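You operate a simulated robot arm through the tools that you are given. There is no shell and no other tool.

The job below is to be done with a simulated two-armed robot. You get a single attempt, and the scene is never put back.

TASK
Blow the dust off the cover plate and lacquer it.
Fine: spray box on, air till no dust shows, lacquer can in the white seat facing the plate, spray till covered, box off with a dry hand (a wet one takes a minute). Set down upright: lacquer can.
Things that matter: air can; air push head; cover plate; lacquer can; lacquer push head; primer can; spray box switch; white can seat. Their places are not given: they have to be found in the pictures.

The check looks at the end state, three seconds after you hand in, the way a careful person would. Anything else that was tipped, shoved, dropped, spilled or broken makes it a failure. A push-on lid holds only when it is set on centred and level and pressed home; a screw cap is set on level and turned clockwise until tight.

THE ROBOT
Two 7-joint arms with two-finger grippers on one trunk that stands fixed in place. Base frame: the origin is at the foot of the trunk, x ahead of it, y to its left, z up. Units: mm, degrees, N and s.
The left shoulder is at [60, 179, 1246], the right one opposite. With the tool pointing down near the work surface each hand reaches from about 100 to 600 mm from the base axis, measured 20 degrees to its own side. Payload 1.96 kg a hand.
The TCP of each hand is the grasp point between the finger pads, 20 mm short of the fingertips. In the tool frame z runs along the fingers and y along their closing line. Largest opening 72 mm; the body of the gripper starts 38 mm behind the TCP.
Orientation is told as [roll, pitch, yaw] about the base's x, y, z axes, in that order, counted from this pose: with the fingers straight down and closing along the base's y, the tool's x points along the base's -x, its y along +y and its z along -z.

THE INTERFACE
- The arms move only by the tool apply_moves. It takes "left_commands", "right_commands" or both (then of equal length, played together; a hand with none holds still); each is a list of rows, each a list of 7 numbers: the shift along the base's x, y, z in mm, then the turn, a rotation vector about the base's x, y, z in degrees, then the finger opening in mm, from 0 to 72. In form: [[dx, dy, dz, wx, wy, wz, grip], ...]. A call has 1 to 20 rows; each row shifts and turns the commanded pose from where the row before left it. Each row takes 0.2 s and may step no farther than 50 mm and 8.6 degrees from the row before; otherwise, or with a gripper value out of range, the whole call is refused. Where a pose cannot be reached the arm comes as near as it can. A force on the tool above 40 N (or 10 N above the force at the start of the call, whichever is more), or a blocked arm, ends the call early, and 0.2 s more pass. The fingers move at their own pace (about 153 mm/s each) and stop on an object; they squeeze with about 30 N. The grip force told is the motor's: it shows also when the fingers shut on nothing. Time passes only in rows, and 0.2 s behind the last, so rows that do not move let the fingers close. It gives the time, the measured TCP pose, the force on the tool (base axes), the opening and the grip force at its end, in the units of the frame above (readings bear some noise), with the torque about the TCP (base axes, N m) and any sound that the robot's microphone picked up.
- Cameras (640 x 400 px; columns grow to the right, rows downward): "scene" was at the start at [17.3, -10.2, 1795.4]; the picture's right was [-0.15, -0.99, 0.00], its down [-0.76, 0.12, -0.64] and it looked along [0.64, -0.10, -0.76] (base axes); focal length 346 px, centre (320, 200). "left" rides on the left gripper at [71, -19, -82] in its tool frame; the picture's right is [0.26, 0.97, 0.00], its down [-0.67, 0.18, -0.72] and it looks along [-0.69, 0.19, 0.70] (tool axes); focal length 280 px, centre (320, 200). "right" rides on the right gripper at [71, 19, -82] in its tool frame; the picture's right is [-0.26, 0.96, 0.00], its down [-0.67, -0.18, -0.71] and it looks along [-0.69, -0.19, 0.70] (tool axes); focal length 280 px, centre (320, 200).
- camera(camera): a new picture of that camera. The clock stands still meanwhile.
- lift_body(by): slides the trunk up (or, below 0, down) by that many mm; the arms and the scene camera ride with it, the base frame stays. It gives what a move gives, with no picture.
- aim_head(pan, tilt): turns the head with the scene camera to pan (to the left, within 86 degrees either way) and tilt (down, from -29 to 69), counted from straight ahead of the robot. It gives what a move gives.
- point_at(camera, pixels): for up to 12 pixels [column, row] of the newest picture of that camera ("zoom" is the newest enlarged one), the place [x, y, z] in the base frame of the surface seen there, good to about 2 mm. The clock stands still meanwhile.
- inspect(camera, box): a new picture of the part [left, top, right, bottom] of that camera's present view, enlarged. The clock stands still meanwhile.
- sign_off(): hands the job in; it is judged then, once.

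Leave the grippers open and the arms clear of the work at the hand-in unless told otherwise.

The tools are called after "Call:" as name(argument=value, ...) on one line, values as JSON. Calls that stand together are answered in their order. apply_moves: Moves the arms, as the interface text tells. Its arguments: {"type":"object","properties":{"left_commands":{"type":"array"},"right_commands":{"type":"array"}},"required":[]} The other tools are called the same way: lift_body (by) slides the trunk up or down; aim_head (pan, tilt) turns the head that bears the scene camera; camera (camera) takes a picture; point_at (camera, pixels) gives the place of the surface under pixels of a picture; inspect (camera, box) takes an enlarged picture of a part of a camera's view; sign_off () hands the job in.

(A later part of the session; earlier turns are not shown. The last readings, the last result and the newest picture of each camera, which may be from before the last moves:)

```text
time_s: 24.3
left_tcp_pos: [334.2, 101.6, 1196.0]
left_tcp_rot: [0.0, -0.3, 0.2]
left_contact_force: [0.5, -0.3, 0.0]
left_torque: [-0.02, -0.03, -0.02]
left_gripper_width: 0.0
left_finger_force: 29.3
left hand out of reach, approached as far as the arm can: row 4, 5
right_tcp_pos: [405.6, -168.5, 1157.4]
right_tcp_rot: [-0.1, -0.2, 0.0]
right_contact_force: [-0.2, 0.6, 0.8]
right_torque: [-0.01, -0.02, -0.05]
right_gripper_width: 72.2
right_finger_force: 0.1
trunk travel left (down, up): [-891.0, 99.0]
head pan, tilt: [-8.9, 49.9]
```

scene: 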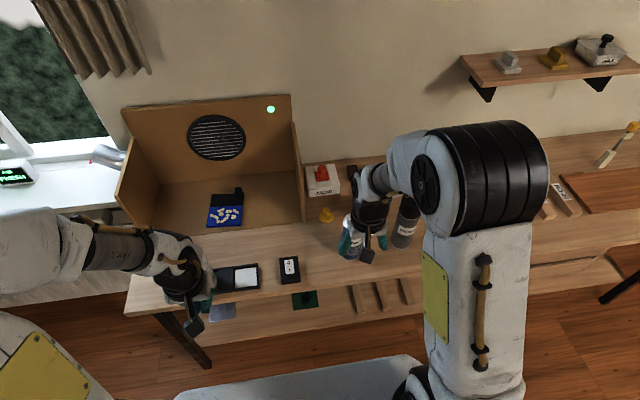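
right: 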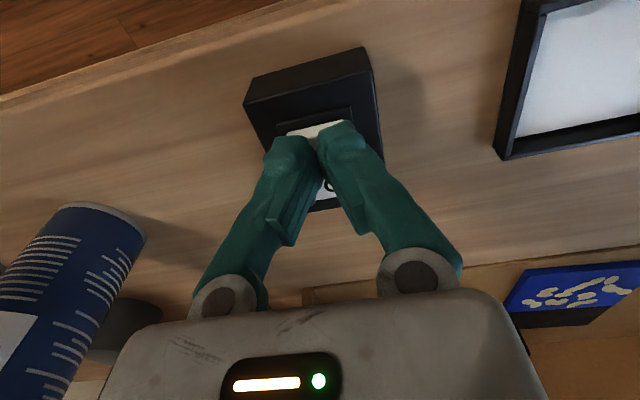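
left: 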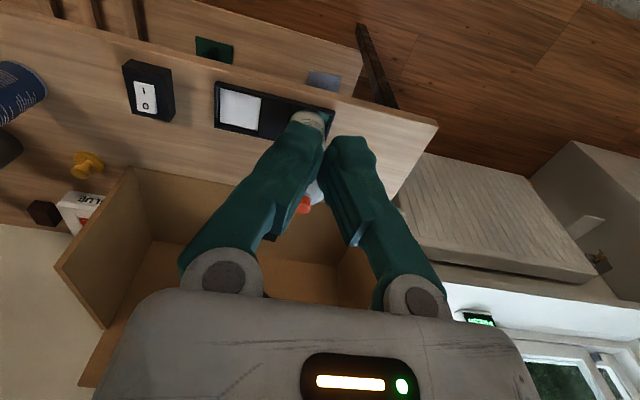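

It fails here as well, so something in the left arm's posture is limiting. I turn the head to see the left arm itself.

Call:
aim_head(pan=45, tilt=45)

Call:
camera(camera="scene")

```text
time_s: 25.5
left_tcp_pos: [334.6, 101.7, 1195.7]
left_tcp_rot: [0.0, -0.2, 0.1]
left_contact_force: [0.4, 0.1, 0.1]
left_torque: [-0.01, 0.02, 0.03]
left_gripper_width: 0.1
left_finger_force: 30.0
right_tcp_pos: [409.7, -168.9, 1156.7]
right_tcp_rot: [0.1, 0.0, 0.1]
right_contact_force: [0.4, -0.2, -0.4]
right_torque: [0.01, -0.01, 0.02]
right_gripper_width: 72.1
right_finger_force: 0.0
trunk travel left (down, up): [-891.0, 99.0]
head pan, tilt: [45.0, 45.0]
```

```text
taken
```

scene: 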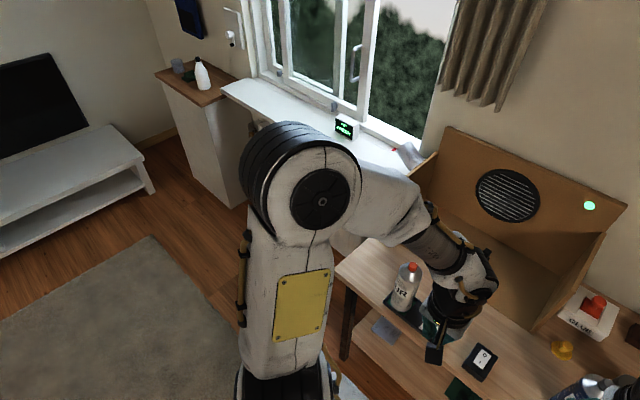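

The left arm is elbow-up with upper arm nearly vertical. I measure its joints.

Call:
point_at(camera="scene", pixels=[[322, 202], [300, 300], [280, 390], [390, 205], [430, 240], [465, 275], [480, 285], [450, 325], [435, 355]])

Call:
aim_head(pan=-40, tilt=45)

Call:
camera(camera="scene")

```text
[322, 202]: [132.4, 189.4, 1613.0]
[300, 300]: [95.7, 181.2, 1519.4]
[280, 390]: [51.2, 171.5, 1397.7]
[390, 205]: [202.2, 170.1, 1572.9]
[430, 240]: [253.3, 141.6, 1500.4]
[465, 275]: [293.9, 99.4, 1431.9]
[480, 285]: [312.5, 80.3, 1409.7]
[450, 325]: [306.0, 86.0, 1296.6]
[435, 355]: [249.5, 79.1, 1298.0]
```

```text
time_s: 27.1
left_tcp_pos: [335.2, 101.6, 1195.8]
left_tcp_rot: [0.1, -0.2, 0.1]
left_contact_force: [0.9, -0.9, 0.5]
left_torque: [-0.02, -0.03, 0.01]
left_gripper_width: 0.0
left_finger_force: 29.2
right_tcp_pos: [409.1, -169.5, 1155.7]
right_tcp_rot: [-0.1, 0.0, 0.0]
right_contact_force: [-0.1, 0.3, -0.8]
right_torque: [-0.04, 0.01, -0.01]
right_gripper_width: 72.2
right_finger_force: 0.1
trunk travel left (down, up): [-891.0, 99.0]
head pan, tilt: [-40.0, 45.0]
```

```text
taken
```

scene: 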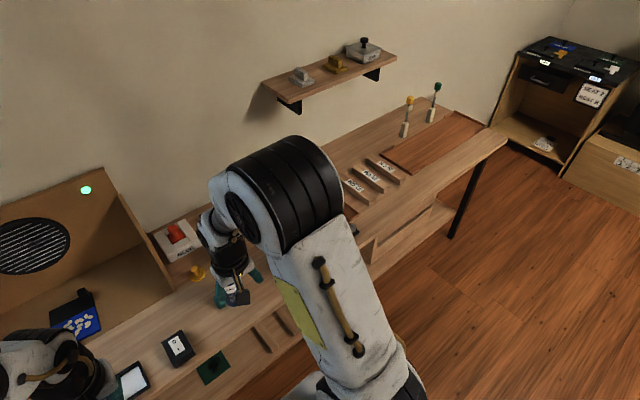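

The upper arm points nearly straight up, close to a singular posture. I try small steps forward and outward from here and watch the flags.

Call:
aim_head(pan=-8.9, tilt=49.9)

Call:
apply_moves(left_commands=[[20, 0, 0, 0, 0, 0, 0], [20, 0, 0, 0, 0, 0, 0], [20, 0, 0, 0, 0, 0, 0], [20, 0, -10, 0, 0, 0, 0], [20, 0, -10, 0, 0, 0, 0]])

```text
time_s: 28.1
left_tcp_pos: [335.1, 102.6, 1194.7]
left_tcp_rot: [0.1, -0.2, 0.1]
left_contact_force: [-0.5, 0.1, 0.6]
left_torque: [-0.02, -0.02, -0.06]
left_gripper_width: 0.0
left_finger_force: 29.4
right_tcp_pos: [408.8, -169.1, 1156.4]
right_tcp_rot: [0.0, 0.0, 0.0]
right_contact_force: [0.6, 0.8, -0.8]
right_torque: [0.01, 0.03, -0.01]
right_gripper_width: 72.1
right_finger_force: 0.1
trunk travel left (down, up): [-891.0, 99.0]
head pan, tilt: [-8.9, 49.9]
```

```text
time_s: 29.3
left_tcp_pos: [380.6, 130.7, 1225.9]
left_tcp_rot: [0.0, -0.1, -0.1]
left_contact_force: [0.0, 0.4, 1.2]
left_torque: [-0.02, -0.04, -0.03]
left_gripper_width: 0.0
left_finger_force: 29.6
left hand out of reach, approached as far as the arm can: row 1, 2, 3, 4, 5
right_tcp_pos: [409.4, -168.7, 1158.2]
right_tcp_rot: [0.1, 0.1, -0.1]
right_contact_force: [-0.9, 0.1, 0.3]
right_torque: [-0.01, 0.01, 0.01]
right_gripper_width: 71.9
right_finger_force: 0.2
trunk travel left (down, up): [-891.0, 99.0]
head pan, tilt: [-8.9, 49.9]
```

Left arm still constrained. I take it back to its starting pose (395,160,1365) and look at how the elbow sits there.

Call:
apply_moves(left_commands=[[5, 8, 35, 0, 0, 0, 0], [5, 8, 35, 0, 0, 0, 0], [5, 8, 35, 0, 0, 0, 0], [0, 5, 34, 0, 0, 0, 0], [0, 0, 0, 0, 0, 0, 0]])

Call:
aim_head(pan=45, tilt=35)

Call:
camera(camera="scene")

```text
time_s: 30.5
left_tcp_pos: [394.3, 158.1, 1364.1]
left_tcp_rot: [0.0, -0.1, 0.0]
left_contact_force: [-0.2, 0.5, 0.0]
left_torque: [0.06, 0.0, -0.02]
left_gripper_width: 0.0
left_finger_force: 29.8
right_tcp_pos: [408.3, -169.1, 1155.3]
right_tcp_rot: [-0.1, 0.1, 0.0]
right_contact_force: [-0.7, -0.4, 0.3]
right_torque: [0.0, -0.01, 0.01]
right_gripper_width: 72.1
right_finger_force: 0.1
trunk travel left (down, up): [-891.0, 99.0]
head pan, tilt: [-8.9, 49.9]
```

```text
time_s: 31.7
left_tcp_pos: [393.4, 158.6, 1362.6]
left_tcp_rot: [0.1, -0.2, 0.2]
left_contact_force: [-0.1, -0.3, 0.4]
left_torque: [-0.03, 0.0, 0.0]
left_gripper_width: 0.2
left_finger_force: 30.0
right_tcp_pos: [408.1, -169.1, 1156.6]
right_tcp_rot: [0.0, 0.0, -0.1]
right_contact_force: [-0.8, -0.2, 0.3]
right_torque: [0.03, -0.01, 0.02]
right_gripper_width: 71.6
right_finger_force: 0.1
trunk travel left (down, up): [-891.0, 99.0]
head pan, tilt: [45.0, 35.0]
```

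```text
taken
```

scene: 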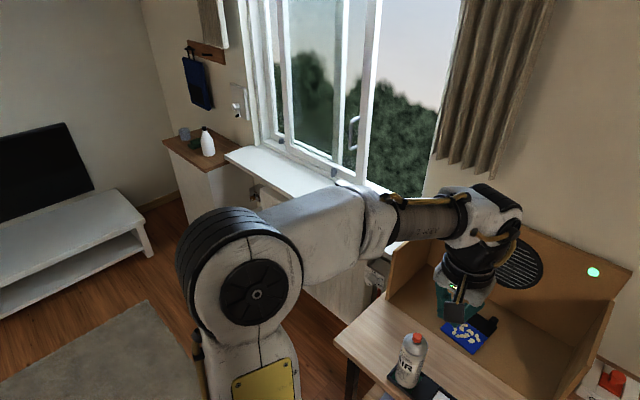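

Call:
point_at(camera="scene", pixels=[[257, 293], [265, 385], [330, 220], [380, 220], [430, 215], [475, 200], [500, 215], [470, 265], [455, 290], [458, 310]])

```text
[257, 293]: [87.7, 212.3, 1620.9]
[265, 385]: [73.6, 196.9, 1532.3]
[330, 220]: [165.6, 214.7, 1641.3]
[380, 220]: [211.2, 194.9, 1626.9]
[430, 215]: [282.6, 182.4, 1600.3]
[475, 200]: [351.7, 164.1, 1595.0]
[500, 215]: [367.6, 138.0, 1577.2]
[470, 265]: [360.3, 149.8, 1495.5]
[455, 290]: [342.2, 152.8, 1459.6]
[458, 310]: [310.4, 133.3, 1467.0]
```

I compare with the very first picture by aiming the head back to the original direction.

Call:
aim_head(pan=-8.9, tilt=49.9)

Call:
camera(camera="scene")

```text
time_s: 32.9
left_tcp_pos: [394.4, 159.7, 1362.6]
left_tcp_rot: [0.1, -0.1, 0.1]
left_contact_force: [-1.1, -0.6, 0.5]
left_torque: [0.03, -0.03, 0.03]
left_gripper_width: 0.0
left_finger_force: 29.4
right_tcp_pos: [408.4, -168.8, 1157.1]
right_tcp_rot: [0.1, 0.0, 0.0]
right_contact_force: [0.1, -0.6, 0.3]
right_torque: [0.02, 0.02, 0.02]
right_gripper_width: 71.9
right_finger_force: 0.2
trunk travel left (down, up): [-891.0, 99.0]
head pan, tilt: [-8.9, 49.9]
```

```text
taken
```

scene: 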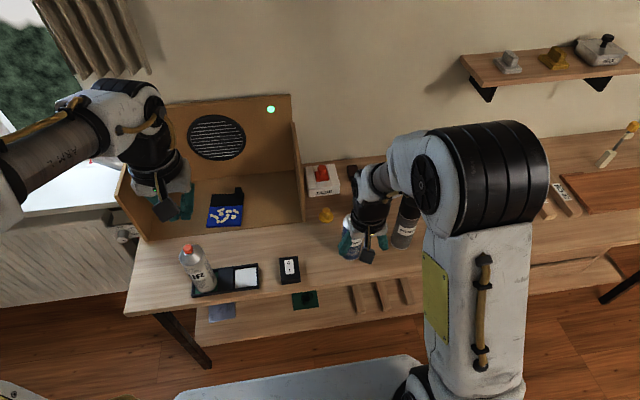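

The left arm is back in its starting posture. I try sweeping it inward at this height first, then down, in small steps.

Call:
apply_moves(left_commands=[[0, -30, 0, 0, 0, 0, 0], [0, -30, 0, 0, 0, 0, 0], [0, -30, 0, 0, 0, 0, 0], [0, -30, 0, 0, 0, 0, 0]])

Call:
apply_moves(left_commands=[[0, 0, -25, 0, 0, 0, 0], [0, 0, -25, 0, 0, 0, 0], [0, 0, -25, 0, 0, 0, 0], [0, 0, -25, 0, 0, 0, 0]])

```text
time_s: 33.9
left_tcp_pos: [394.9, 40.1, 1365.5]
left_tcp_rot: [0.0, -0.1, 0.1]
left_contact_force: [-1.0, 0.5, 0.5]
left_torque: [0.01, -0.03, 0.0]
left_gripper_width: 0.3
left_finger_force: 29.8
right_tcp_pos: [408.5, -171.0, 1155.4]
right_tcp_rot: [0.2, 0.1, 0.0]
right_contact_force: [0.2, -0.5, 0.2]
right_torque: [-0.04, 0.01, 0.04]
right_gripper_width: 72.3
right_finger_force: 0.0
trunk travel left (down, up): [-891.0, 99.0]
head pan, tilt: [-8.9, 49.9]
```

```text
time_s: 34.9
left_tcp_pos: [370.6, 56.5, 1276.4]
left_tcp_rot: [-0.1, -0.1, -0.1]
left_contact_force: [0.3, 0.2, 1.1]
left_torque: [0.02, -0.01, 0.02]
left_gripper_width: 0.1
left_finger_force: 29.2
left hand out of reach, approached as far as the arm can: row 1, 2, 3, 4
right_tcp_pos: [406.9, -169.0, 1155.7]
right_tcp_rot: [0.0, 0.0, 0.0]
right_contact_force: [-0.3, 0.6, -0.5]
right_torque: [0.06, 0.02, 0.0]
right_gripper_width: 71.9
right_finger_force: 0.1
trunk travel left (down, up): [-891.0, 99.0]
head pan, tilt: [-8.9, 49.9]
```

The left elbow seems unable to tilt forward in this branch. Lowering the trunk and using a tilted tool would let the left hand reach the heads; first I check what lies below the right hand near the table's front edge.

Call:
camera(camera="scene")

Call:
point_at(camera="scene", pixels=[[320, 285], [320, 295], [320, 318], [320, 330], [360, 300], [405, 290], [340, 280], [345, 262], [220, 312], [305, 300], [300, 370], [150, 300]])

```text
taken
```

scene: 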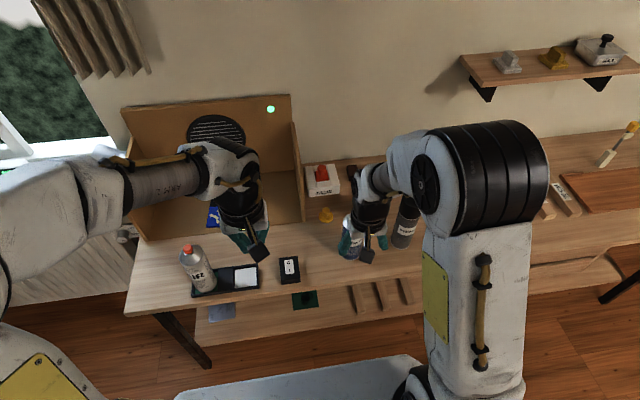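

```text
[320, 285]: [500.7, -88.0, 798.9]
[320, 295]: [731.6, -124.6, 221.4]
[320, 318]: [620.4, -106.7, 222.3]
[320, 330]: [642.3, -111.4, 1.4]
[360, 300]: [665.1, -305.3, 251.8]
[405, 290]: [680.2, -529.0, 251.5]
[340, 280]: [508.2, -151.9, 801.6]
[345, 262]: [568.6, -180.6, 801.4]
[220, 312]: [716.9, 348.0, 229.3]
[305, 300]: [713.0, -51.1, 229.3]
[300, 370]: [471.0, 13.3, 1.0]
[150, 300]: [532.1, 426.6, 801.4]
```

The table edge is at x≈495 with only a low shelf below, so lowering is safe. I move the left hand out to (371,160,1330), then tilt it 50° so its fingers point forward-down, and raise the right hand a little beforehand.

Call:
apply_moves(left_commands=[[0, 35, 18, 0, 0, 0, 0], [0, 35, 18, 0, 0, 0, 0], [0, 34, 18, 0, 0, 0, 0], [15, 0, 12, 0, -8.3, 0, 0], [18, 0, 12, 0, -8.3, 0, 0], [18, 0, 12, 0, -8.3, 0, 0]], right_commands=[[0, 0, 20, 0, 0, 0, 72], [0, 0, 20, 0, 0, 0, 72], [0, 0, 20, 0, 0, 0, 72], [0, 0, 20, 0, 0, 0, 72], [0, 0, 20, 0, 0, 0, 72], [0, 0, 0, 0, 0, 0, 72]])

Call:
apply_moves(left_commands=[[18, 10, 10, 0, -8.3, 0, 0], [18, 10, 10, 0, -8.3, 0, 0], [18, 10, 10, 0, -8.3, 0, 0], [0, 10, 0, 0, 0, 0, 0]])

```text
time_s: 36.3
left_tcp_pos: [422.8, 161.0, 1365.6]
left_tcp_rot: [0.0, -25.1, 0.0]
left_contact_force: [0.2, 0.0, -0.1]
left_torque: [-0.02, -0.04, -0.01]
left_gripper_width: 0.2
left_finger_force: 30.4
right_tcp_pos: [408.3, -171.0, 1256.2]
right_tcp_rot: [-0.1, 0.0, 0.0]
right_contact_force: [-0.3, 0.0, 0.7]
right_torque: [-0.01, -0.01, 0.01]
right_gripper_width: 71.9
right_finger_force: 0.0
trunk travel left (down, up): [-891.0, 99.0]
head pan, tilt: [-8.9, 49.9]
```

```text
time_s: 37.3
left_tcp_pos: [475.2, 200.3, 1396.3]
left_tcp_rot: [-0.1, -50.0, 0.1]
left_contact_force: [0.0, 0.0, 0.8]
left_torque: [-0.01, -0.01, -0.02]
left_gripper_width: 0.0
left_finger_force: 29.2
right_tcp_pos: [406.9, -168.8, 1255.7]
right_tcp_rot: [0.0, 0.1, 0.0]
right_contact_force: [0.2, 0.1, 0.1]
right_torque: [-0.01, -0.02, -0.01]
right_gripper_width: 72.0
right_finger_force: 0.1
trunk travel left (down, up): [-891.0, 99.0]
head pan, tilt: [-8.9, 49.9]
```

No reach flags with the tilted tool. Now I lower the trunk by 340 mm (left hand to z≈1056 in front of the can, right to z≈916 in front of the table).

Call:
lift_body(by=-340)

Call:
camera(camera="scene")

Call:
camera(camera="left")

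```text
time_s: 40.7
left_tcp_pos: [474.8, 198.7, 1057.2]
left_tcp_rot: [-0.1, -49.9, 0.1]
left_contact_force: [0.0, -0.4, 0.7]
left_torque: [-0.02, 0.03, 0.02]
left_gripper_width: 0.0
left_finger_force: 29.9
right_tcp_pos: [407.7, -169.0, 916.2]
right_tcp_rot: [0.0, 0.0, 0.0]
right_contact_force: [0.1, 0.4, -0.3]
right_torque: [0.02, 0.0, 0.0]
right_gripper_width: 72.1
right_finger_force: 0.0
trunk travel left (down, up): [-551.0, 439.0]
head pan, tilt: [-8.9, 49.9]
```

```text
taken
```

scene: 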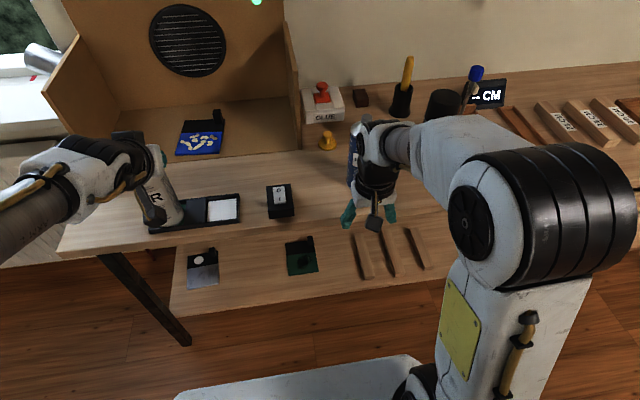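

```text
taken
```

left: 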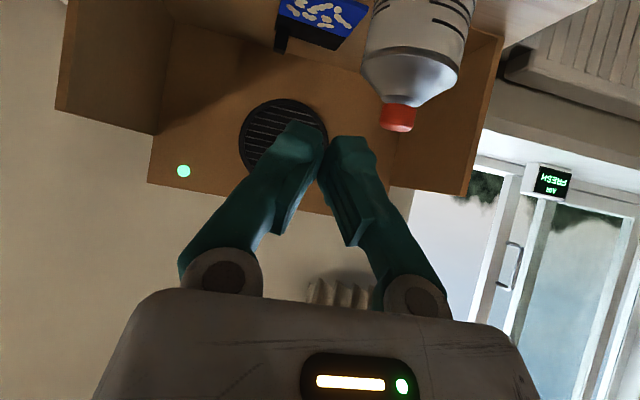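

The left hand is in front of the air can. I measure the red head again from the left camera around (398,118).

Call:
inspect(camera="left", box=[360, 80, 440, 140])

Call:
point_at(camera="left", pixels=[[398, 106], [390, 106], [408, 106], [398, 118], [388, 122], [408, 124], [398, 128], [396, 131]])

```text
6.67 times, centred on (400, 110) of left
```

zoom: 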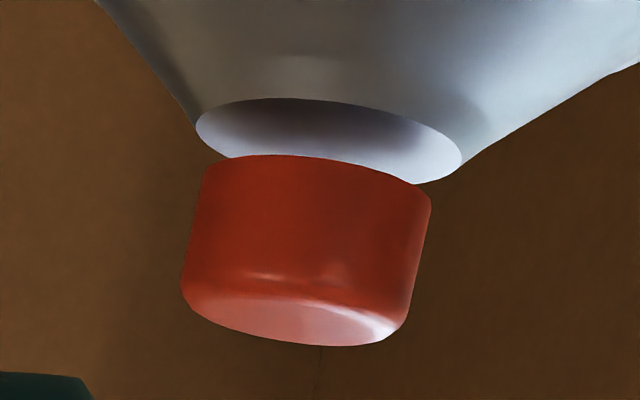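

```text
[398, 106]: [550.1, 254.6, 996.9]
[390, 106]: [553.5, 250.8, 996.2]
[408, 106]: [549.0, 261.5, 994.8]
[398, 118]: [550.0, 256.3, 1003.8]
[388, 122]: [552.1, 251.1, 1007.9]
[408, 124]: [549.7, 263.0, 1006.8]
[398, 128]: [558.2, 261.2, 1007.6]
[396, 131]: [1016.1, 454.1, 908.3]
```

Head centre ≈(559,259.5), top z≈1008. With the 50° tilt the lowest fingertip corner lies at TCP+(9.5,0,-19.8), so contact is at TCP ≈(548.5,259.5,1028). I move to 25 mm above that.

Call:
apply_moves(left_commands=[[25, 30, 8, 0, 0, 0, 0], [25, 31, 8, 0, 0, 0, 0], [23, 0, -20, 0, 0, 0, 0], [0, 0, 0, 0, 0, 0, 0]])

Call:
camera(camera="left")

Call:
inspect(camera="scene", box=[60, 90, 260, 250])

```text
time_s: 41.7
left_tcp_pos: [548.1, 260.9, 1053.0]
left_tcp_rot: [-0.2, -49.9, 0.3]
left_contact_force: [0.3, 0.1, 0.0]
left_torque: [0.03, 0.03, 0.0]
left_gripper_width: 0.0
left_finger_force: 29.5
right_tcp_pos: [407.4, -169.7, 916.2]
right_tcp_rot: [0.0, 0.0, 0.1]
right_contact_force: [0.0, 0.2, 0.3]
right_torque: [0.02, -0.05, -0.03]
right_gripper_width: 72.1
right_finger_force: 0.1
trunk travel left (down, up): [-551.0, 439.0]
head pan, tilt: [-8.9, 49.9]
```

```text
taken
```

left: 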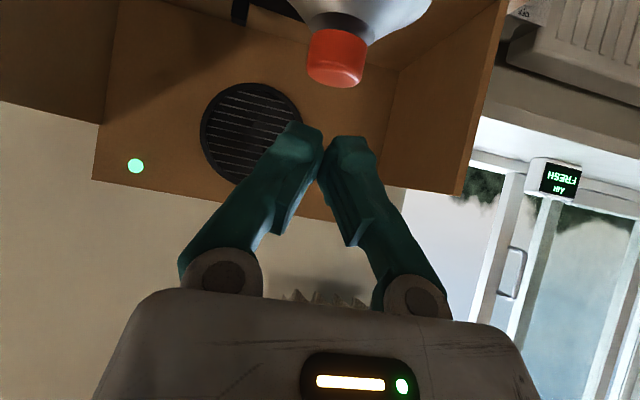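

```text
2.50 times, centred on (160, 170) of scene
```

zoom: 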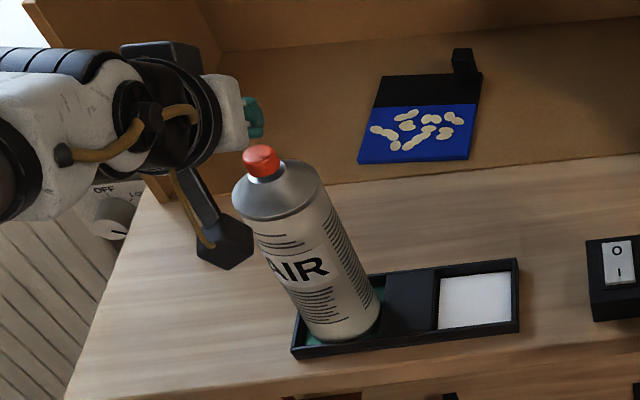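

I check the relation of fingertips to head by measuring both in the left picture: fingertips (305,130), (350,143), head face (335,80).

Call:
point_at(camera="left", pixels=[[305, 128], [350, 140], [321, 150], [335, 80], [312, 70], [363, 75], [336, 50], [325, 180]])

```text
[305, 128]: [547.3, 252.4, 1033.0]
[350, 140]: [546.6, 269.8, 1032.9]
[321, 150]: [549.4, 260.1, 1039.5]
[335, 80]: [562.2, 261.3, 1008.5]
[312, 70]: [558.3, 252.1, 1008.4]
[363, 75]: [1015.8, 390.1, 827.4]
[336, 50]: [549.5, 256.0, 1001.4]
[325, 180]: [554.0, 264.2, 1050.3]
```

The visible rear finger edge is at x≈547, so I shift 7 mm forward and lower toward the head, stopping just above.

Call:
apply_moves(left_commands=[[7, -1, -8, 0, 0, 0, 0], [0, 0, -8, 0, 0, 0, 0], [0, 0, -4, 0, 0, 0, 0], [0, 0, 0, 0, 0, 0, 0]])

Call:
inspect(camera="scene", box=[100, 110, 200, 180])

Call:
inspect(camera="left", box=[240, 20, 420, 200])

```text
time_s: 42.7
left_tcp_pos: [555.8, 259.7, 1031.7]
left_tcp_rot: [-0.1, -49.9, 0.0]
left_contact_force: [-0.2, 0.8, 0.5]
left_torque: [-0.02, -0.01, 0.0]
left_gripper_width: 0.0
left_finger_force: 30.1
right_tcp_pos: [407.8, -170.4, 916.7]
right_tcp_rot: [0.0, 0.1, -0.1]
right_contact_force: [-0.4, 0.1, -0.3]
right_torque: [-0.01, -0.03, 0.0]
right_gripper_width: 71.8
right_finger_force: 0.1
trunk travel left (down, up): [-551.0, 439.0]
head pan, tilt: [-8.9, 49.9]
```

```text
5.71 times, centred on (150, 145) of scene
```

zoom: 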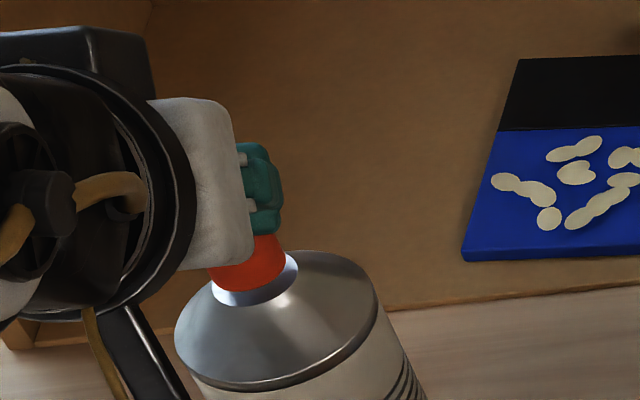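

```text
2.22 times, centred on (330, 110) of left
```

zoom: 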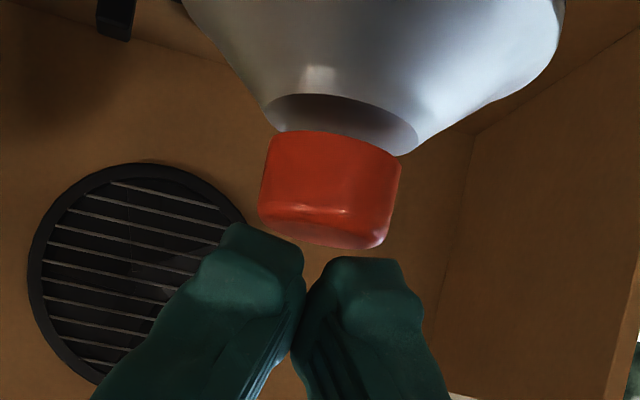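

Fingers sit just over the red head. I press down in small steps and hold briefly.

Call:
apply_moves(left_commands=[[0, 0, -2, 0, 0, 0, 0], [0, 0, -2, 0, 0, 0, 0], [0, 0, -1.5, 0, 0, 0, 0], [0, 0, -1.5, 0, 0, 0, 0]])

```text
time_s: 43.7
left_tcp_pos: [555.3, 261.6, 1024.9]
left_tcp_rot: [-0.1, -49.9, 0.0]
left_contact_force: [0.2, 0.2, 1.7]
left_torque: [0.0, -0.02, 0.03]
left_gripper_width: 6.2
left_finger_force: 29.1
right_tcp_pos: [407.5, -169.9, 915.7]
right_tcp_rot: [0.1, 0.0, -0.1]
right_contact_force: [0.2, -0.5, -0.2]
right_torque: [0.01, 0.01, -0.03]
right_gripper_width: 71.9
right_finger_force: 0.1
trunk travel left (down, up): [-551.0, 439.0]
head pan, tilt: [-8.9, 49.9]
```

Contact begins (opening 6 mm as with the switch, 1.7 N). I press on gently.

Call:
apply_moves(left_commands=[[0, 0, -1.5, 0, 0, 0, 0], [0, 0, -1.5, 0, 0, 0, 0], [0, 0, 0, 0, 0, 0, 0]])

Call:
inspect(camera="scene", box=[100, 90, 260, 190])

```text
time_s: 44.5
left_tcp_pos: [555.6, 260.1, 1023.0]
left_tcp_rot: [-0.1, -49.9, 0.2]
left_contact_force: [-1.1, 1.3, 3.4]
left_torque: [0.03, -0.03, 0.02]
left_gripper_width: 6.1
left_finger_force: 29.6
right_tcp_pos: [407.3, -168.8, 917.0]
right_tcp_rot: [-0.1, 0.0, 0.0]
right_contact_force: [-0.1, -0.4, 0.0]
right_torque: [0.01, 0.06, 0.02]
right_gripper_width: 72.1
right_finger_force: 0.2
trunk travel left (down, up): [-551.0, 439.0]
head pan, tilt: [-8.9, 49.9]
heard: click
```

```text
4.00 times, centred on (180, 140) of scene
```

zoom: 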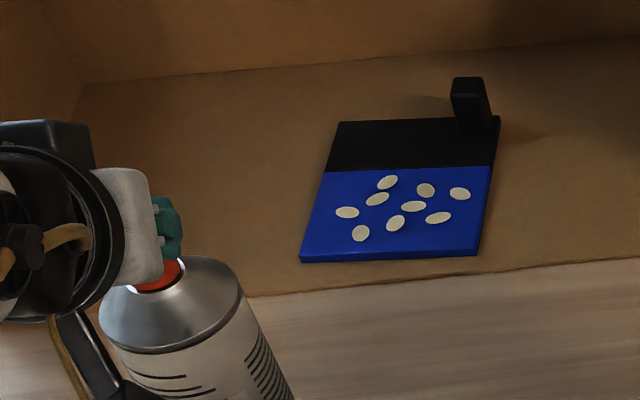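

A click was heard and the dust is shrinking. I hold the head down for a while.

Call:
apply_moves(left_commands=[[0, 0, 0, 0, 0, 0, 0], [0, 0, 0, 0, 0, 0, 0], [0, 0, 0, 0, 0, 0, 0], [0, 0, 0, 0, 0, 0, 0], [0, 0, 0, 0, 0, 0, 0], [0, 0, 0, 0, 0, 0, 0], [0, 0, 0, 0, 0, 0, 0], [0, 0, 0, 0, 0, 0, 0]])

Call:
inspect(camera="scene", box=[140, 90, 260, 170])

```text
time_s: 46.3
left_tcp_pos: [555.2, 259.7, 1022.5]
left_tcp_rot: [-0.1, -49.9, 0.1]
left_contact_force: [0.0, 0.8, 2.4]
left_torque: [0.01, -0.01, 0.02]
left_gripper_width: 5.7
left_finger_force: 30.0
right_tcp_pos: [407.2, -169.4, 917.5]
right_tcp_rot: [0.0, 0.0, 0.1]
right_contact_force: [-0.2, -0.1, 0.0]
right_torque: [0.02, -0.01, -0.02]
right_gripper_width: 71.9
right_finger_force: 0.1
trunk travel left (down, up): [-551.0, 439.0]
head pan, tilt: [-8.9, 49.9]
```

```text
5.00 times, centred on (200, 130) of scene
```

zoom: 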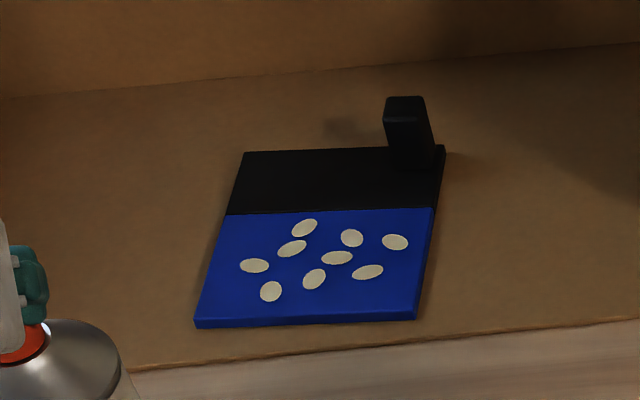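

Eight spots remain, unchanged while holding. I press a bit deeper to see whether it sprays again.

Call:
apply_moves(left_commands=[[0, 0, -1.5, 0, 0, 0, 0], [0, 0, -1.5, 0, 0, 0, 0], [0, 0, 0, 0, 0, 0, 0], [0, 0, 0, 0, 0, 0, 0]])

Call:
inspect(camera="scene", box=[140, 90, 260, 170])

```text
time_s: 47.3
left_tcp_pos: [554.8, 259.2, 1020.7]
left_tcp_rot: [-0.1, -50.1, 0.0]
left_contact_force: [0.3, 2.1, 9.9]
left_torque: [0.04, -0.06, 0.02]
left_gripper_width: 6.1
left_finger_force: 29.4
right_tcp_pos: [406.5, -170.6, 917.4]
right_tcp_rot: [0.1, 0.1, 0.0]
right_contact_force: [-0.2, 0.9, 0.2]
right_torque: [0.01, -0.01, 0.06]
right_gripper_width: 72.1
right_finger_force: 0.0
trunk travel left (down, up): [-551.0, 439.0]
head pan, tilt: [-8.9, 49.9]
```

```text
5.00 times, centred on (200, 130) of scene
```

zoom: 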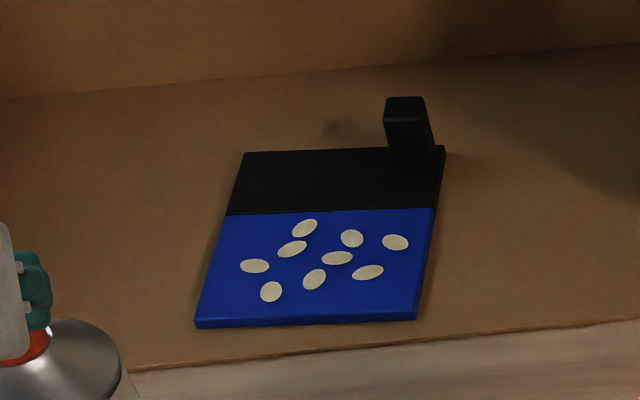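

The head is bottomed and nothing more happens, so each press seems to give one burst. I release by 7 mm and press again.

Call:
apply_moves(left_commands=[[0, 0, 4, 0, 0, 0, 0], [0, 0, 4, 0, 0, 0, 0], [0, 0, 0, 0, 0, 0, 0], [0, 0, -3, 0, 0, 0, 0], [0, 0, -3, 0, 0, 0, 0], [0, 0, -1, 0, 0, 0, 0], [0, 0, 0, 0, 0, 0, 0]])

Call:
inspect(camera="scene", box=[140, 90, 260, 170])

```text
time_s: 48.9
left_tcp_pos: [554.4, 259.0, 1021.4]
left_tcp_rot: [-0.2, -50.0, 0.1]
left_contact_force: [-0.2, 1.5, 5.5]
left_torque: [0.03, -0.02, 0.04]
left_gripper_width: 5.8
left_finger_force: 29.7
right_tcp_pos: [407.6, -169.6, 916.8]
right_tcp_rot: [0.0, -0.1, 0.0]
right_contact_force: [0.7, 0.1, -0.1]
right_torque: [0.0, 0.04, 0.03]
right_gripper_width: 72.2
right_finger_force: 0.0
trunk travel left (down, up): [-551.0, 439.0]
head pan, tilt: [-8.9, 49.9]
heard: click
```

```text
5.00 times, centred on (200, 130) of scene
```

zoom: 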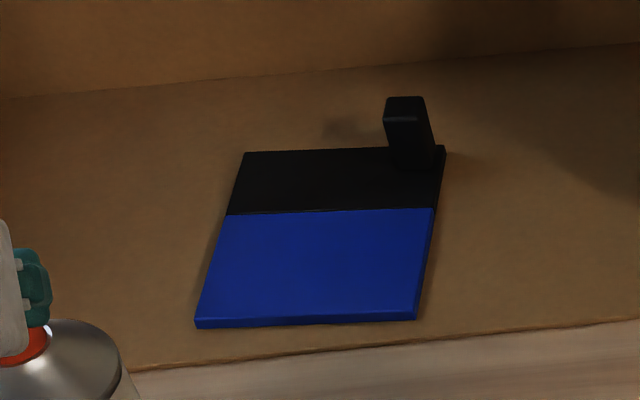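

The plate is clean of dust. I lift the left hand off the head and retract it back and to the left.

Call:
apply_moves(left_commands=[[0, 0, 10, 0, 0, 0, 0], [0, 0, 30, 0, 0, 0, 0], [-30, 10, 20, 0, 0, 0, 0], [-35, 15, 0, 0, 0, 0, 0], [-35, 15, 0, 0, 0, 0, 0], [0, 0, 0, 0, 0, 0, 0]])

Call:
camera(camera="scene")

Call:
camera(camera="right")

```text
time_s: 50.3
left_tcp_pos: [492.0, 250.3, 1059.1]
left_tcp_rot: [0.3, -49.9, 0.3]
left_contact_force: [0.0, -0.1, 0.0]
left_torque: [-0.01, 0.01, -0.01]
left_gripper_width: 0.1
left_finger_force: 29.9
left hand out of reach, approached as far as the arm can: row 3, 4, 5
right_tcp_pos: [408.5, -170.2, 916.0]
right_tcp_rot: [0.0, 0.0, 0.0]
right_contact_force: [0.2, -0.1, -0.2]
right_torque: [0.0, 0.0, 0.0]
right_gripper_width: 72.0
right_finger_force: 0.0
trunk travel left (down, up): [-551.0, 439.0]
head pan, tilt: [-8.9, 49.9]
```

```text
taken
```

scene: 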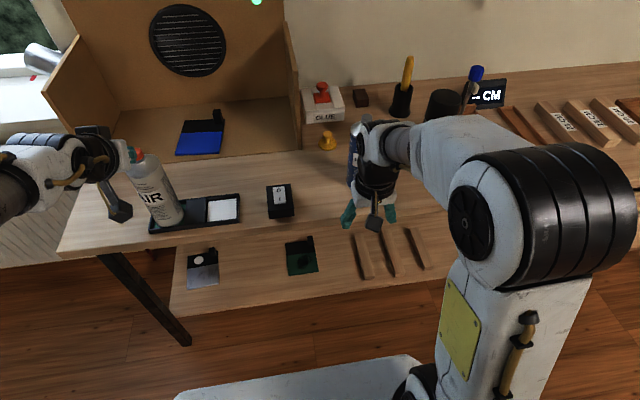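

```text
taken
```

right: 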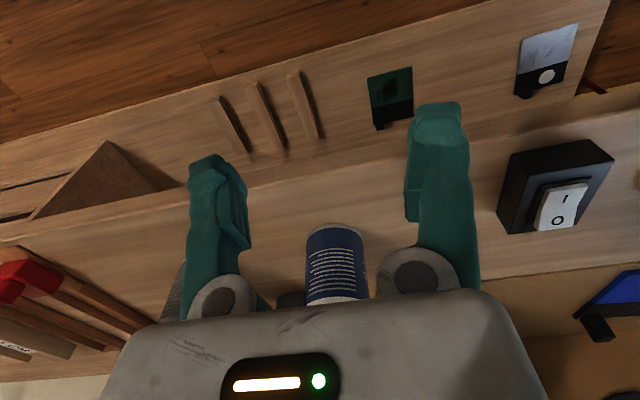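

The left hand is clear of the can. I raise the trunk by 140 mm for the lacquer pick-up, and shift the right hand aside so the head camera sees the lacquer can.

Call:
lift_body(by=140)

Call:
apply_moves(right_commands=[[0, -35, 0, 0, 0, 0, 72], [0, -35, 0, 0, 0, 0, 72], [0, -35, 0, 0, 0, 0, 72], [0, -35, 0, 0, 0, 0, 72], [0, 0, 0, 0, 0, 0, 72]])

Call:
camera(camera="scene")

```text
time_s: 51.9
left_tcp_pos: [491.4, 250.1, 1199.9]
left_tcp_rot: [0.3, -50.0, 0.3]
left_contact_force: [0.2, 0.4, 0.4]
left_torque: [0.03, 0.01, -0.01]
left_gripper_width: 0.1
left_finger_force: 29.8
right_tcp_pos: [408.5, -169.5, 1056.3]
right_tcp_rot: [0.0, 0.0, 0.0]
right_contact_force: [-0.4, -0.1, 0.9]
right_torque: [-0.01, 0.04, 0.01]
right_gripper_width: 71.9
right_finger_force: 0.1
trunk travel left (down, up): [-691.0, 299.0]
head pan, tilt: [-8.9, 49.9]
```

```text
time_s: 53.1
left_tcp_pos: [490.8, 250.6, 1200.8]
left_tcp_rot: [0.2, -50.0, 0.3]
left_contact_force: [0.6, 0.0, -0.2]
left_torque: [-0.01, 0.0, 0.02]
left_gripper_width: 0.1
left_finger_force: 29.7
right_tcp_pos: [407.5, -309.4, 1053.7]
right_tcp_rot: [0.0, 0.0, 0.0]
right_contact_force: [-0.5, -0.3, 0.4]
right_torque: [-0.02, 0.01, -0.04]
right_gripper_width: 72.2
right_finger_force: 0.1
trunk travel left (down, up): [-691.0, 299.0]
head pan, tilt: [-8.9, 49.9]
```

```text
taken
```

scene: 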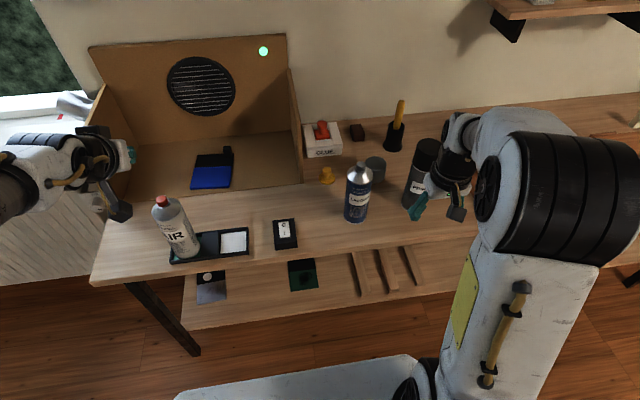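

Now the lacquer can is clearly visible at (358,190). I zoom on its head to see where the nozzle points.

Call:
inspect(camera="scene", box=[334, 155, 382, 185])

Call:
inspect(camera="scene", box=[310, 150, 406, 230])

Call:
point_at(camera="zoom", pixels=[[305, 70], [255, 150], [290, 160], [340, 145], [360, 150], [195, 350], [250, 360], [330, 340], [250, 250], [320, 70], [385, 120], [145, 130]])

```text
13.33 times, centred on (358, 170) of scene
```

zoom: 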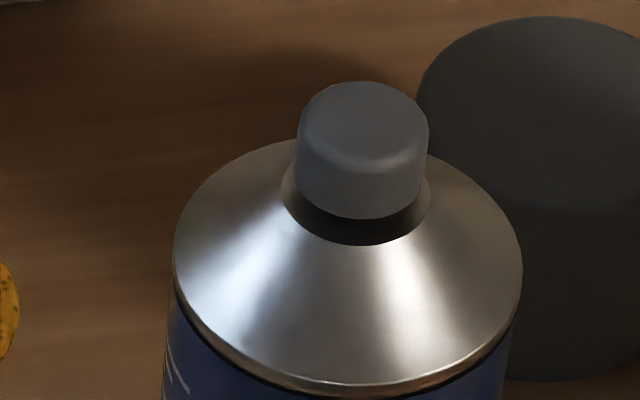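

```text
5.00 times, centred on (358, 190) of scene
```

zoom: 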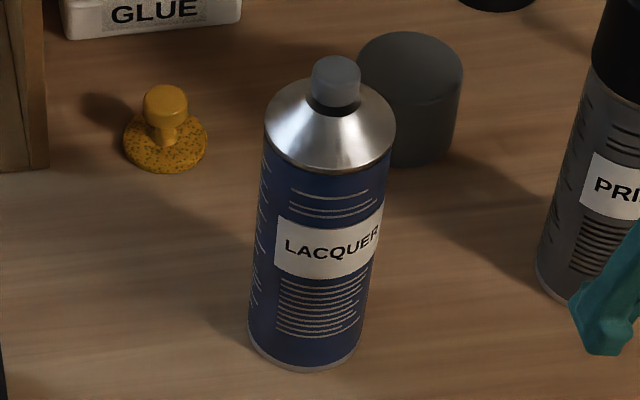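

```text
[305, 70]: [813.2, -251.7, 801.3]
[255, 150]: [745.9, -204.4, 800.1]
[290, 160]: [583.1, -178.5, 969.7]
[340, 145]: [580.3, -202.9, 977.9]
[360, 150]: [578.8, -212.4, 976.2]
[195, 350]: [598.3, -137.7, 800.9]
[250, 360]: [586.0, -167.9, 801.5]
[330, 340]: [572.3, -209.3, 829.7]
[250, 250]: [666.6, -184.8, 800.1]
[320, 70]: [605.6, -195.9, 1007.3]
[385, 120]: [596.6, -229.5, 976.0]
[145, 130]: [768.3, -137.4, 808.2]
```

The nozzle is hidden on the far side. I'll use the label directions on both cans: enlarge each label and measure the edges in space.

Call:
inspect(camera="scene", box=[338, 180, 386, 220])

Call:
point_at(camera="zoom", pixels=[[200, 160], [206, 180], [235, 160], [500, 140], [350, 150], [440, 140], [510, 110], [180, 120], [160, 330], [490, 300]])

Call:
inspect(camera="scene", box=[150, 215, 206, 265])

Call:
point_at(camera="zoom", pixels=[[160, 130], [200, 170], [250, 180], [290, 170], [330, 150], [370, 130], [400, 120], [400, 300], [250, 300]])

```text
10.00 times, centred on (362, 200) of scene
```

zoom: 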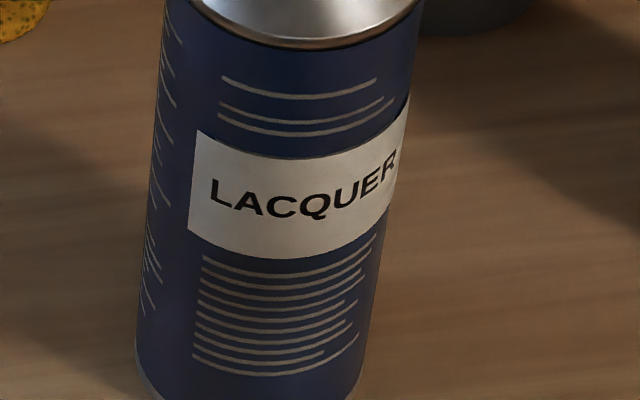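

```text
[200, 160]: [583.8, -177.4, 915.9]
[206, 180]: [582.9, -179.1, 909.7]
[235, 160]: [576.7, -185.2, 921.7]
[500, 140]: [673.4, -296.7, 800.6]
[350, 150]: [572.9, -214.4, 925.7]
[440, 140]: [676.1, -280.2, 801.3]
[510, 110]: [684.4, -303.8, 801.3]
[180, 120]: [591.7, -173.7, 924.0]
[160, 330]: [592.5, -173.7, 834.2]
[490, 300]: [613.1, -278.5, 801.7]
```

```text
8.00 times, centred on (178, 240) of scene
```

zoom: 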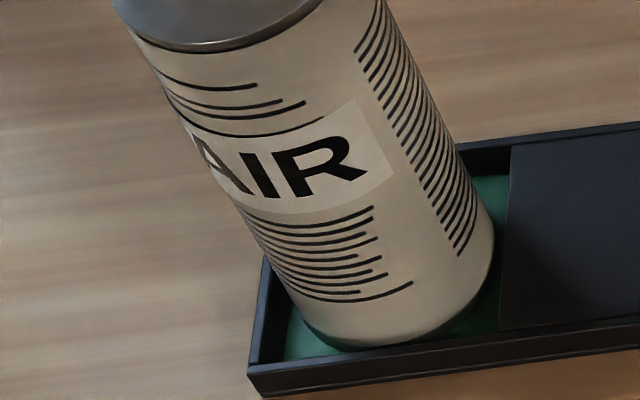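

```text
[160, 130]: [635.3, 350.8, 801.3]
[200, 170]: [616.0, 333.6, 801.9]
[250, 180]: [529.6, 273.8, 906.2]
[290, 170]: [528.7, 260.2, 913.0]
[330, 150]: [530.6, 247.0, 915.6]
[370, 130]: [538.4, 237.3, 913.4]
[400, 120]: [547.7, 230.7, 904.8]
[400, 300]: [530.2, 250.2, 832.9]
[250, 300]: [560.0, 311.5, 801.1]
```

Lacquer axis is (602,-203) with radius ≈31; its label faces back toward the robot, so the nozzle faces roughly forward. I'll confirm it once the can is held. I raise the trunk 200 mm to give the right arm room to turn its tool horizontal.

Call:
lift_body(by=200)

Call:
apply_moves(right_commands=[[0, 18, -42, 0, 0, 0, 72], [0, 18, -42, 0, 0, 0, 72], [0, 18, -42, 0, 0, 0, 72], [0, 18, -42, 0, 0, 0, 72], [0, 17, -42, 0, 0, 0, 72], [0, 17, -42, 0, 0, 0, 72], [0, 0, 0, 0, 0, 0, 72]])

```text
time_s: 55.3
left_tcp_pos: [490.4, 250.8, 1400.0]
left_tcp_rot: [0.4, -49.9, 0.3]
left_contact_force: [0.0, 0.3, 0.5]
left_torque: [0.03, 0.04, 0.01]
left_gripper_width: 0.0
left_finger_force: 30.1
right_tcp_pos: [408.3, -308.7, 1254.9]
right_tcp_rot: [0.0, -0.1, 0.0]
right_contact_force: [0.0, -0.7, -0.4]
right_torque: [0.0, -0.01, 0.01]
right_gripper_width: 72.1
right_finger_force: 0.2
trunk travel left (down, up): [-891.0, 99.0]
head pan, tilt: [-8.9, 49.9]
```

```text
time_s: 56.9
left_tcp_pos: [491.9, 250.2, 1399.0]
left_tcp_rot: [0.3, -49.9, 0.3]
left_contact_force: [0.2, 0.1, 0.0]
left_torque: [0.0, 0.01, 0.0]
left_gripper_width: 0.0
left_finger_force: 29.5
right_tcp_pos: [408.7, -204.0, 1001.9]
right_tcp_rot: [0.0, 0.0, 0.0]
right_contact_force: [0.1, 0.6, 0.0]
right_torque: [-0.03, 0.0, 0.02]
right_gripper_width: 72.0
right_finger_force: 0.0
trunk travel left (down, up): [-891.0, 99.0]
head pan, tilt: [-8.9, 49.9]
```

Right arm tracks well. Now I tilt the right tool 75° forward while easing to (510,-203,912), 40 mm short of the can.

Call:
apply_moves(right_commands=[[11, 0, -10, 0, -8.33, 0, 72], [11, 0, -10, 0, -8.33, 0, 72], [11, 0, -10, 0, -8.33, 0, 72], [11, 0, -10, 0, -8.33, 0, 72], [11, 0, -10, 0, -8.33, 0, 72], [11, 0, -10, 0, -8.33, 0, 72], [11, 0, -10, 0, -8.33, 0, 72], [11, 0, -10, 0, -8.33, 0, 72], [11, 0, -10, 0, -8.36, 0, 72], [0, 0, 0, 0, 0, 0, 72]])

Call:
camera(camera="right")

Call:
camera(camera="scene")

```text
time_s: 59.1
left_tcp_pos: [491.3, 249.3, 1399.2]
left_tcp_rot: [0.3, -49.9, 0.2]
left_contact_force: [0.1, 0.1, -0.1]
left_torque: [-0.01, 0.01, 0.02]
left_gripper_width: 0.0
left_finger_force: 29.6
right_tcp_pos: [505.7, -202.2, 911.5]
right_tcp_rot: [0.1, -75.2, -0.1]
right_contact_force: [0.0, 0.2, 0.1]
right_torque: [0.03, 0.04, 0.03]
right_gripper_width: 71.9
right_finger_force: 0.1
trunk travel left (down, up): [-891.0, 99.0]
head pan, tilt: [-8.9, 49.9]
```

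```text
taken
```

right: 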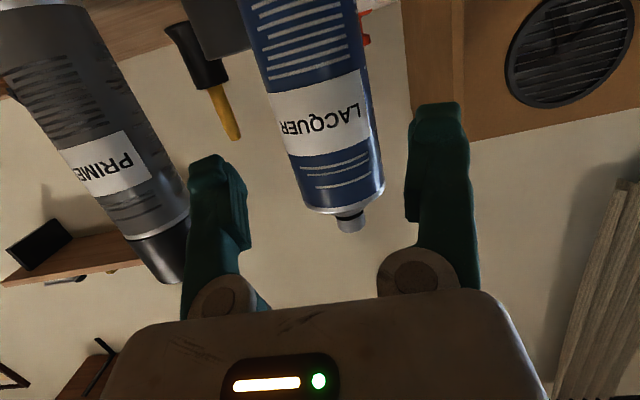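

```text
taken
```

scene: 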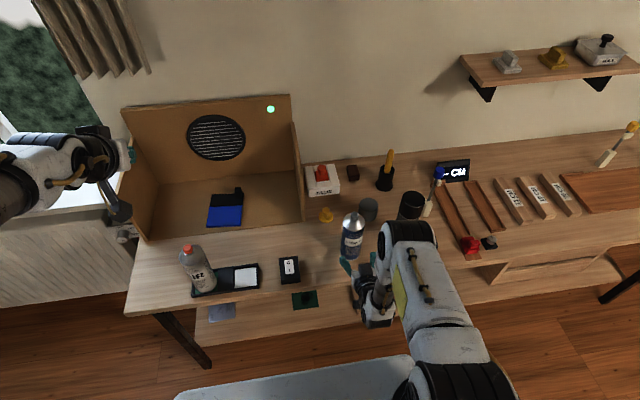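

The can stands between the open fingers' line. I advance 82 mm to straddle it (TCP 14 mm short of its axis), without closing yet.

Call:
apply_moves(right_commands=[[20, -0.4, 0, 0, 0, 0, 72], [20, -0.4, 0, 0, 0, 0, 72], [20, 0, 0, 0, 0, 0, 72], [12, 0, 0, 0, 0, 0, 72], [10, 0, 0, 0, 0, 0, 72], [0, 0, 0, 0, 0, 0, 72]])

Call:
camera(camera="right")

Call:
inspect(camera="scene", box=[300, 180, 428, 300])

```text
time_s: 60.5
left_tcp_pos: [491.4, 250.0, 1399.1]
left_tcp_rot: [0.4, -49.9, 0.3]
left_contact_force: [-0.1, -0.1, 0.3]
left_torque: [-0.01, 0.02, -0.01]
left_gripper_width: 0.0
left_finger_force: 29.4
right_tcp_pos: [588.5, -204.4, 911.5]
right_tcp_rot: [0.0, -75.0, 0.0]
right_contact_force: [0.0, -0.2, -0.2]
right_torque: [-0.03, -0.02, -0.02]
right_gripper_width: 72.3
right_finger_force: 0.1
trunk travel left (down, up): [-891.0, 99.0]
head pan, tilt: [-8.9, 49.9]
```

```text
taken
```

right: 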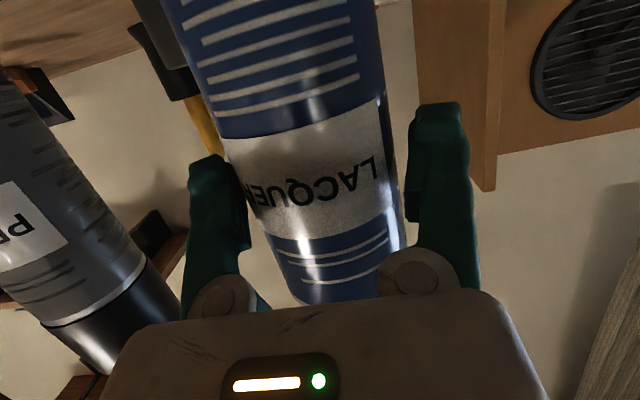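

```text
3.33 times, centred on (364, 240) of scene
```

zoom: 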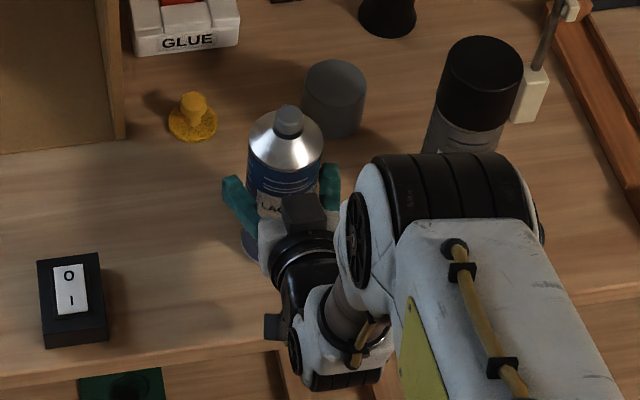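

Both fingers straddle the can with no contact. I close the grip on it.

Call:
apply_moves(right_commands=[[0, 0, 0, 0, 0, 0, 66], [0, 0, 0, 0, 0, 0, 60], [0, 0, 0, 0, 0, 0, 50], [0, 0, 0, 0, 0, 0, 40], [0, 0, 0, 0, 0, 0, 40]])

```text
time_s: 61.7
left_tcp_pos: [491.8, 250.6, 1399.4]
left_tcp_rot: [0.3, -49.9, 0.3]
left_contact_force: [-0.3, -0.4, 0.0]
left_torque: [0.01, 0.0, 0.01]
left_gripper_width: 0.1
left_finger_force: 29.3
right_tcp_pos: [588.9, -203.8, 911.6]
right_tcp_rot: [0.1, -75.0, -0.1]
right_contact_force: [-0.4, -2.5, 1.5]
right_torque: [-0.07, -0.08, -0.08]
right_gripper_width: 64.3
right_finger_force: 30.0
trunk travel left (down, up): [-891.0, 99.0]
head pan, tilt: [-8.9, 49.9]
```

The grip holds at 64.3 mm. I lift the can straight up 90 mm.

Call:
apply_moves(right_commands=[[0, 0, 5, 0, 0, 0, 40], [0, 0, 15, 0, 0, 0, 40], [0, 0, 35, 0, 0, 0, 40], [0, 0, 35, 0, 0, 0, 40], [0, 0, 0, 0, 0, 0, 40]])

Call:
camera(camera="scene")

```text
time_s: 62.9
left_tcp_pos: [491.4, 248.6, 1399.9]
left_tcp_rot: [0.3, -49.9, 0.2]
left_contact_force: [0.8, 0.4, 0.6]
left_torque: [0.01, -0.01, 0.05]
left_gripper_width: 0.0
left_finger_force: 29.8
right_tcp_pos: [589.1, -202.6, 1002.0]
right_tcp_rot: [0.0, -74.9, -0.1]
right_contact_force: [-0.3, -0.3, -4.1]
right_torque: [-0.02, 0.03, 0.01]
right_gripper_width: 64.4
right_finger_force: 30.2
trunk travel left (down, up): [-891.0, 99.0]
head pan, tilt: [-8.9, 49.9]
```

```text
taken
```

scene: 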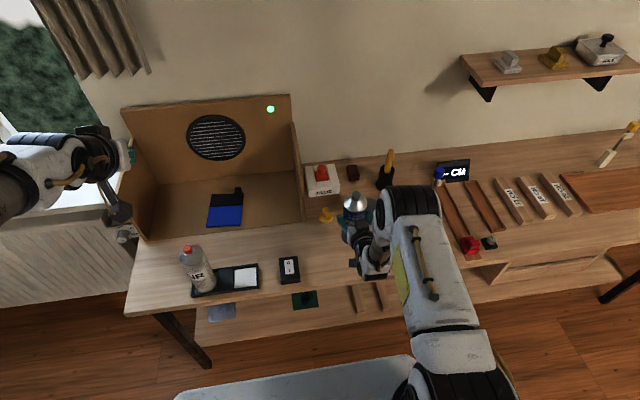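

The can is lifted (about 4 N). I carry it left toward (530,0) while turning it 30° so its nozzle side may come into view.

Call:
apply_moves(right_commands=[[-10, 33, 0, 0, 0, 5, 40], [-10, 34, 0, 0, 0, 5, 40], [-10, 34, 0, 0, 0, 5, 40], [-10, 34, 0, 0, 0, 5, 40], [-10, 34, 0, 0, 0, 5, 40], [-9, 34, 0, 0, 0, 5, 40], [0, 0, 0, 0, 0, 0, 40]])

Call:
camera(camera="scene")

Call:
camera(camera="left")

```text
time_s: 64.5
left_tcp_pos: [491.8, 250.0, 1398.9]
left_tcp_rot: [0.3, -50.0, 0.4]
left_contact_force: [0.3, -0.2, -0.5]
left_torque: [0.0, 0.0, 0.01]
left_gripper_width: 0.0
left_finger_force: 30.0
right_tcp_pos: [528.1, 0.2, 1001.0]
right_tcp_rot: [0.2, -75.0, 30.0]
right_contact_force: [0.2, -0.3, -3.2]
right_torque: [-0.05, 0.04, -0.02]
right_gripper_width: 64.3
right_finger_force: 30.0
trunk travel left (down, up): [-891.0, 99.0]
head pan, tilt: [-8.9, 49.9]
```

```text
taken
```

scene: 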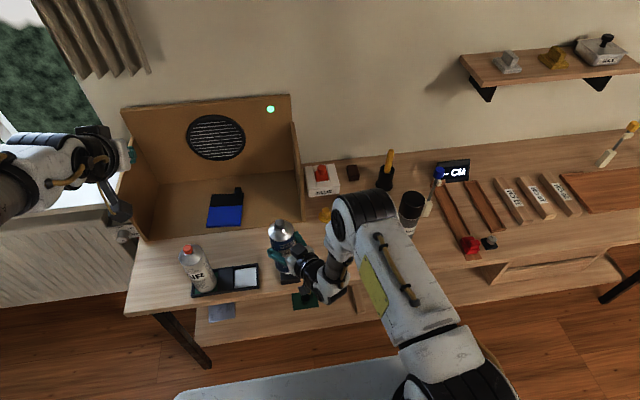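

```text
taken
```

left: 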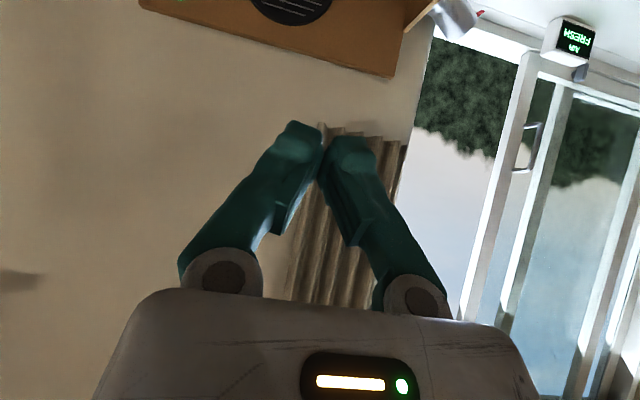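

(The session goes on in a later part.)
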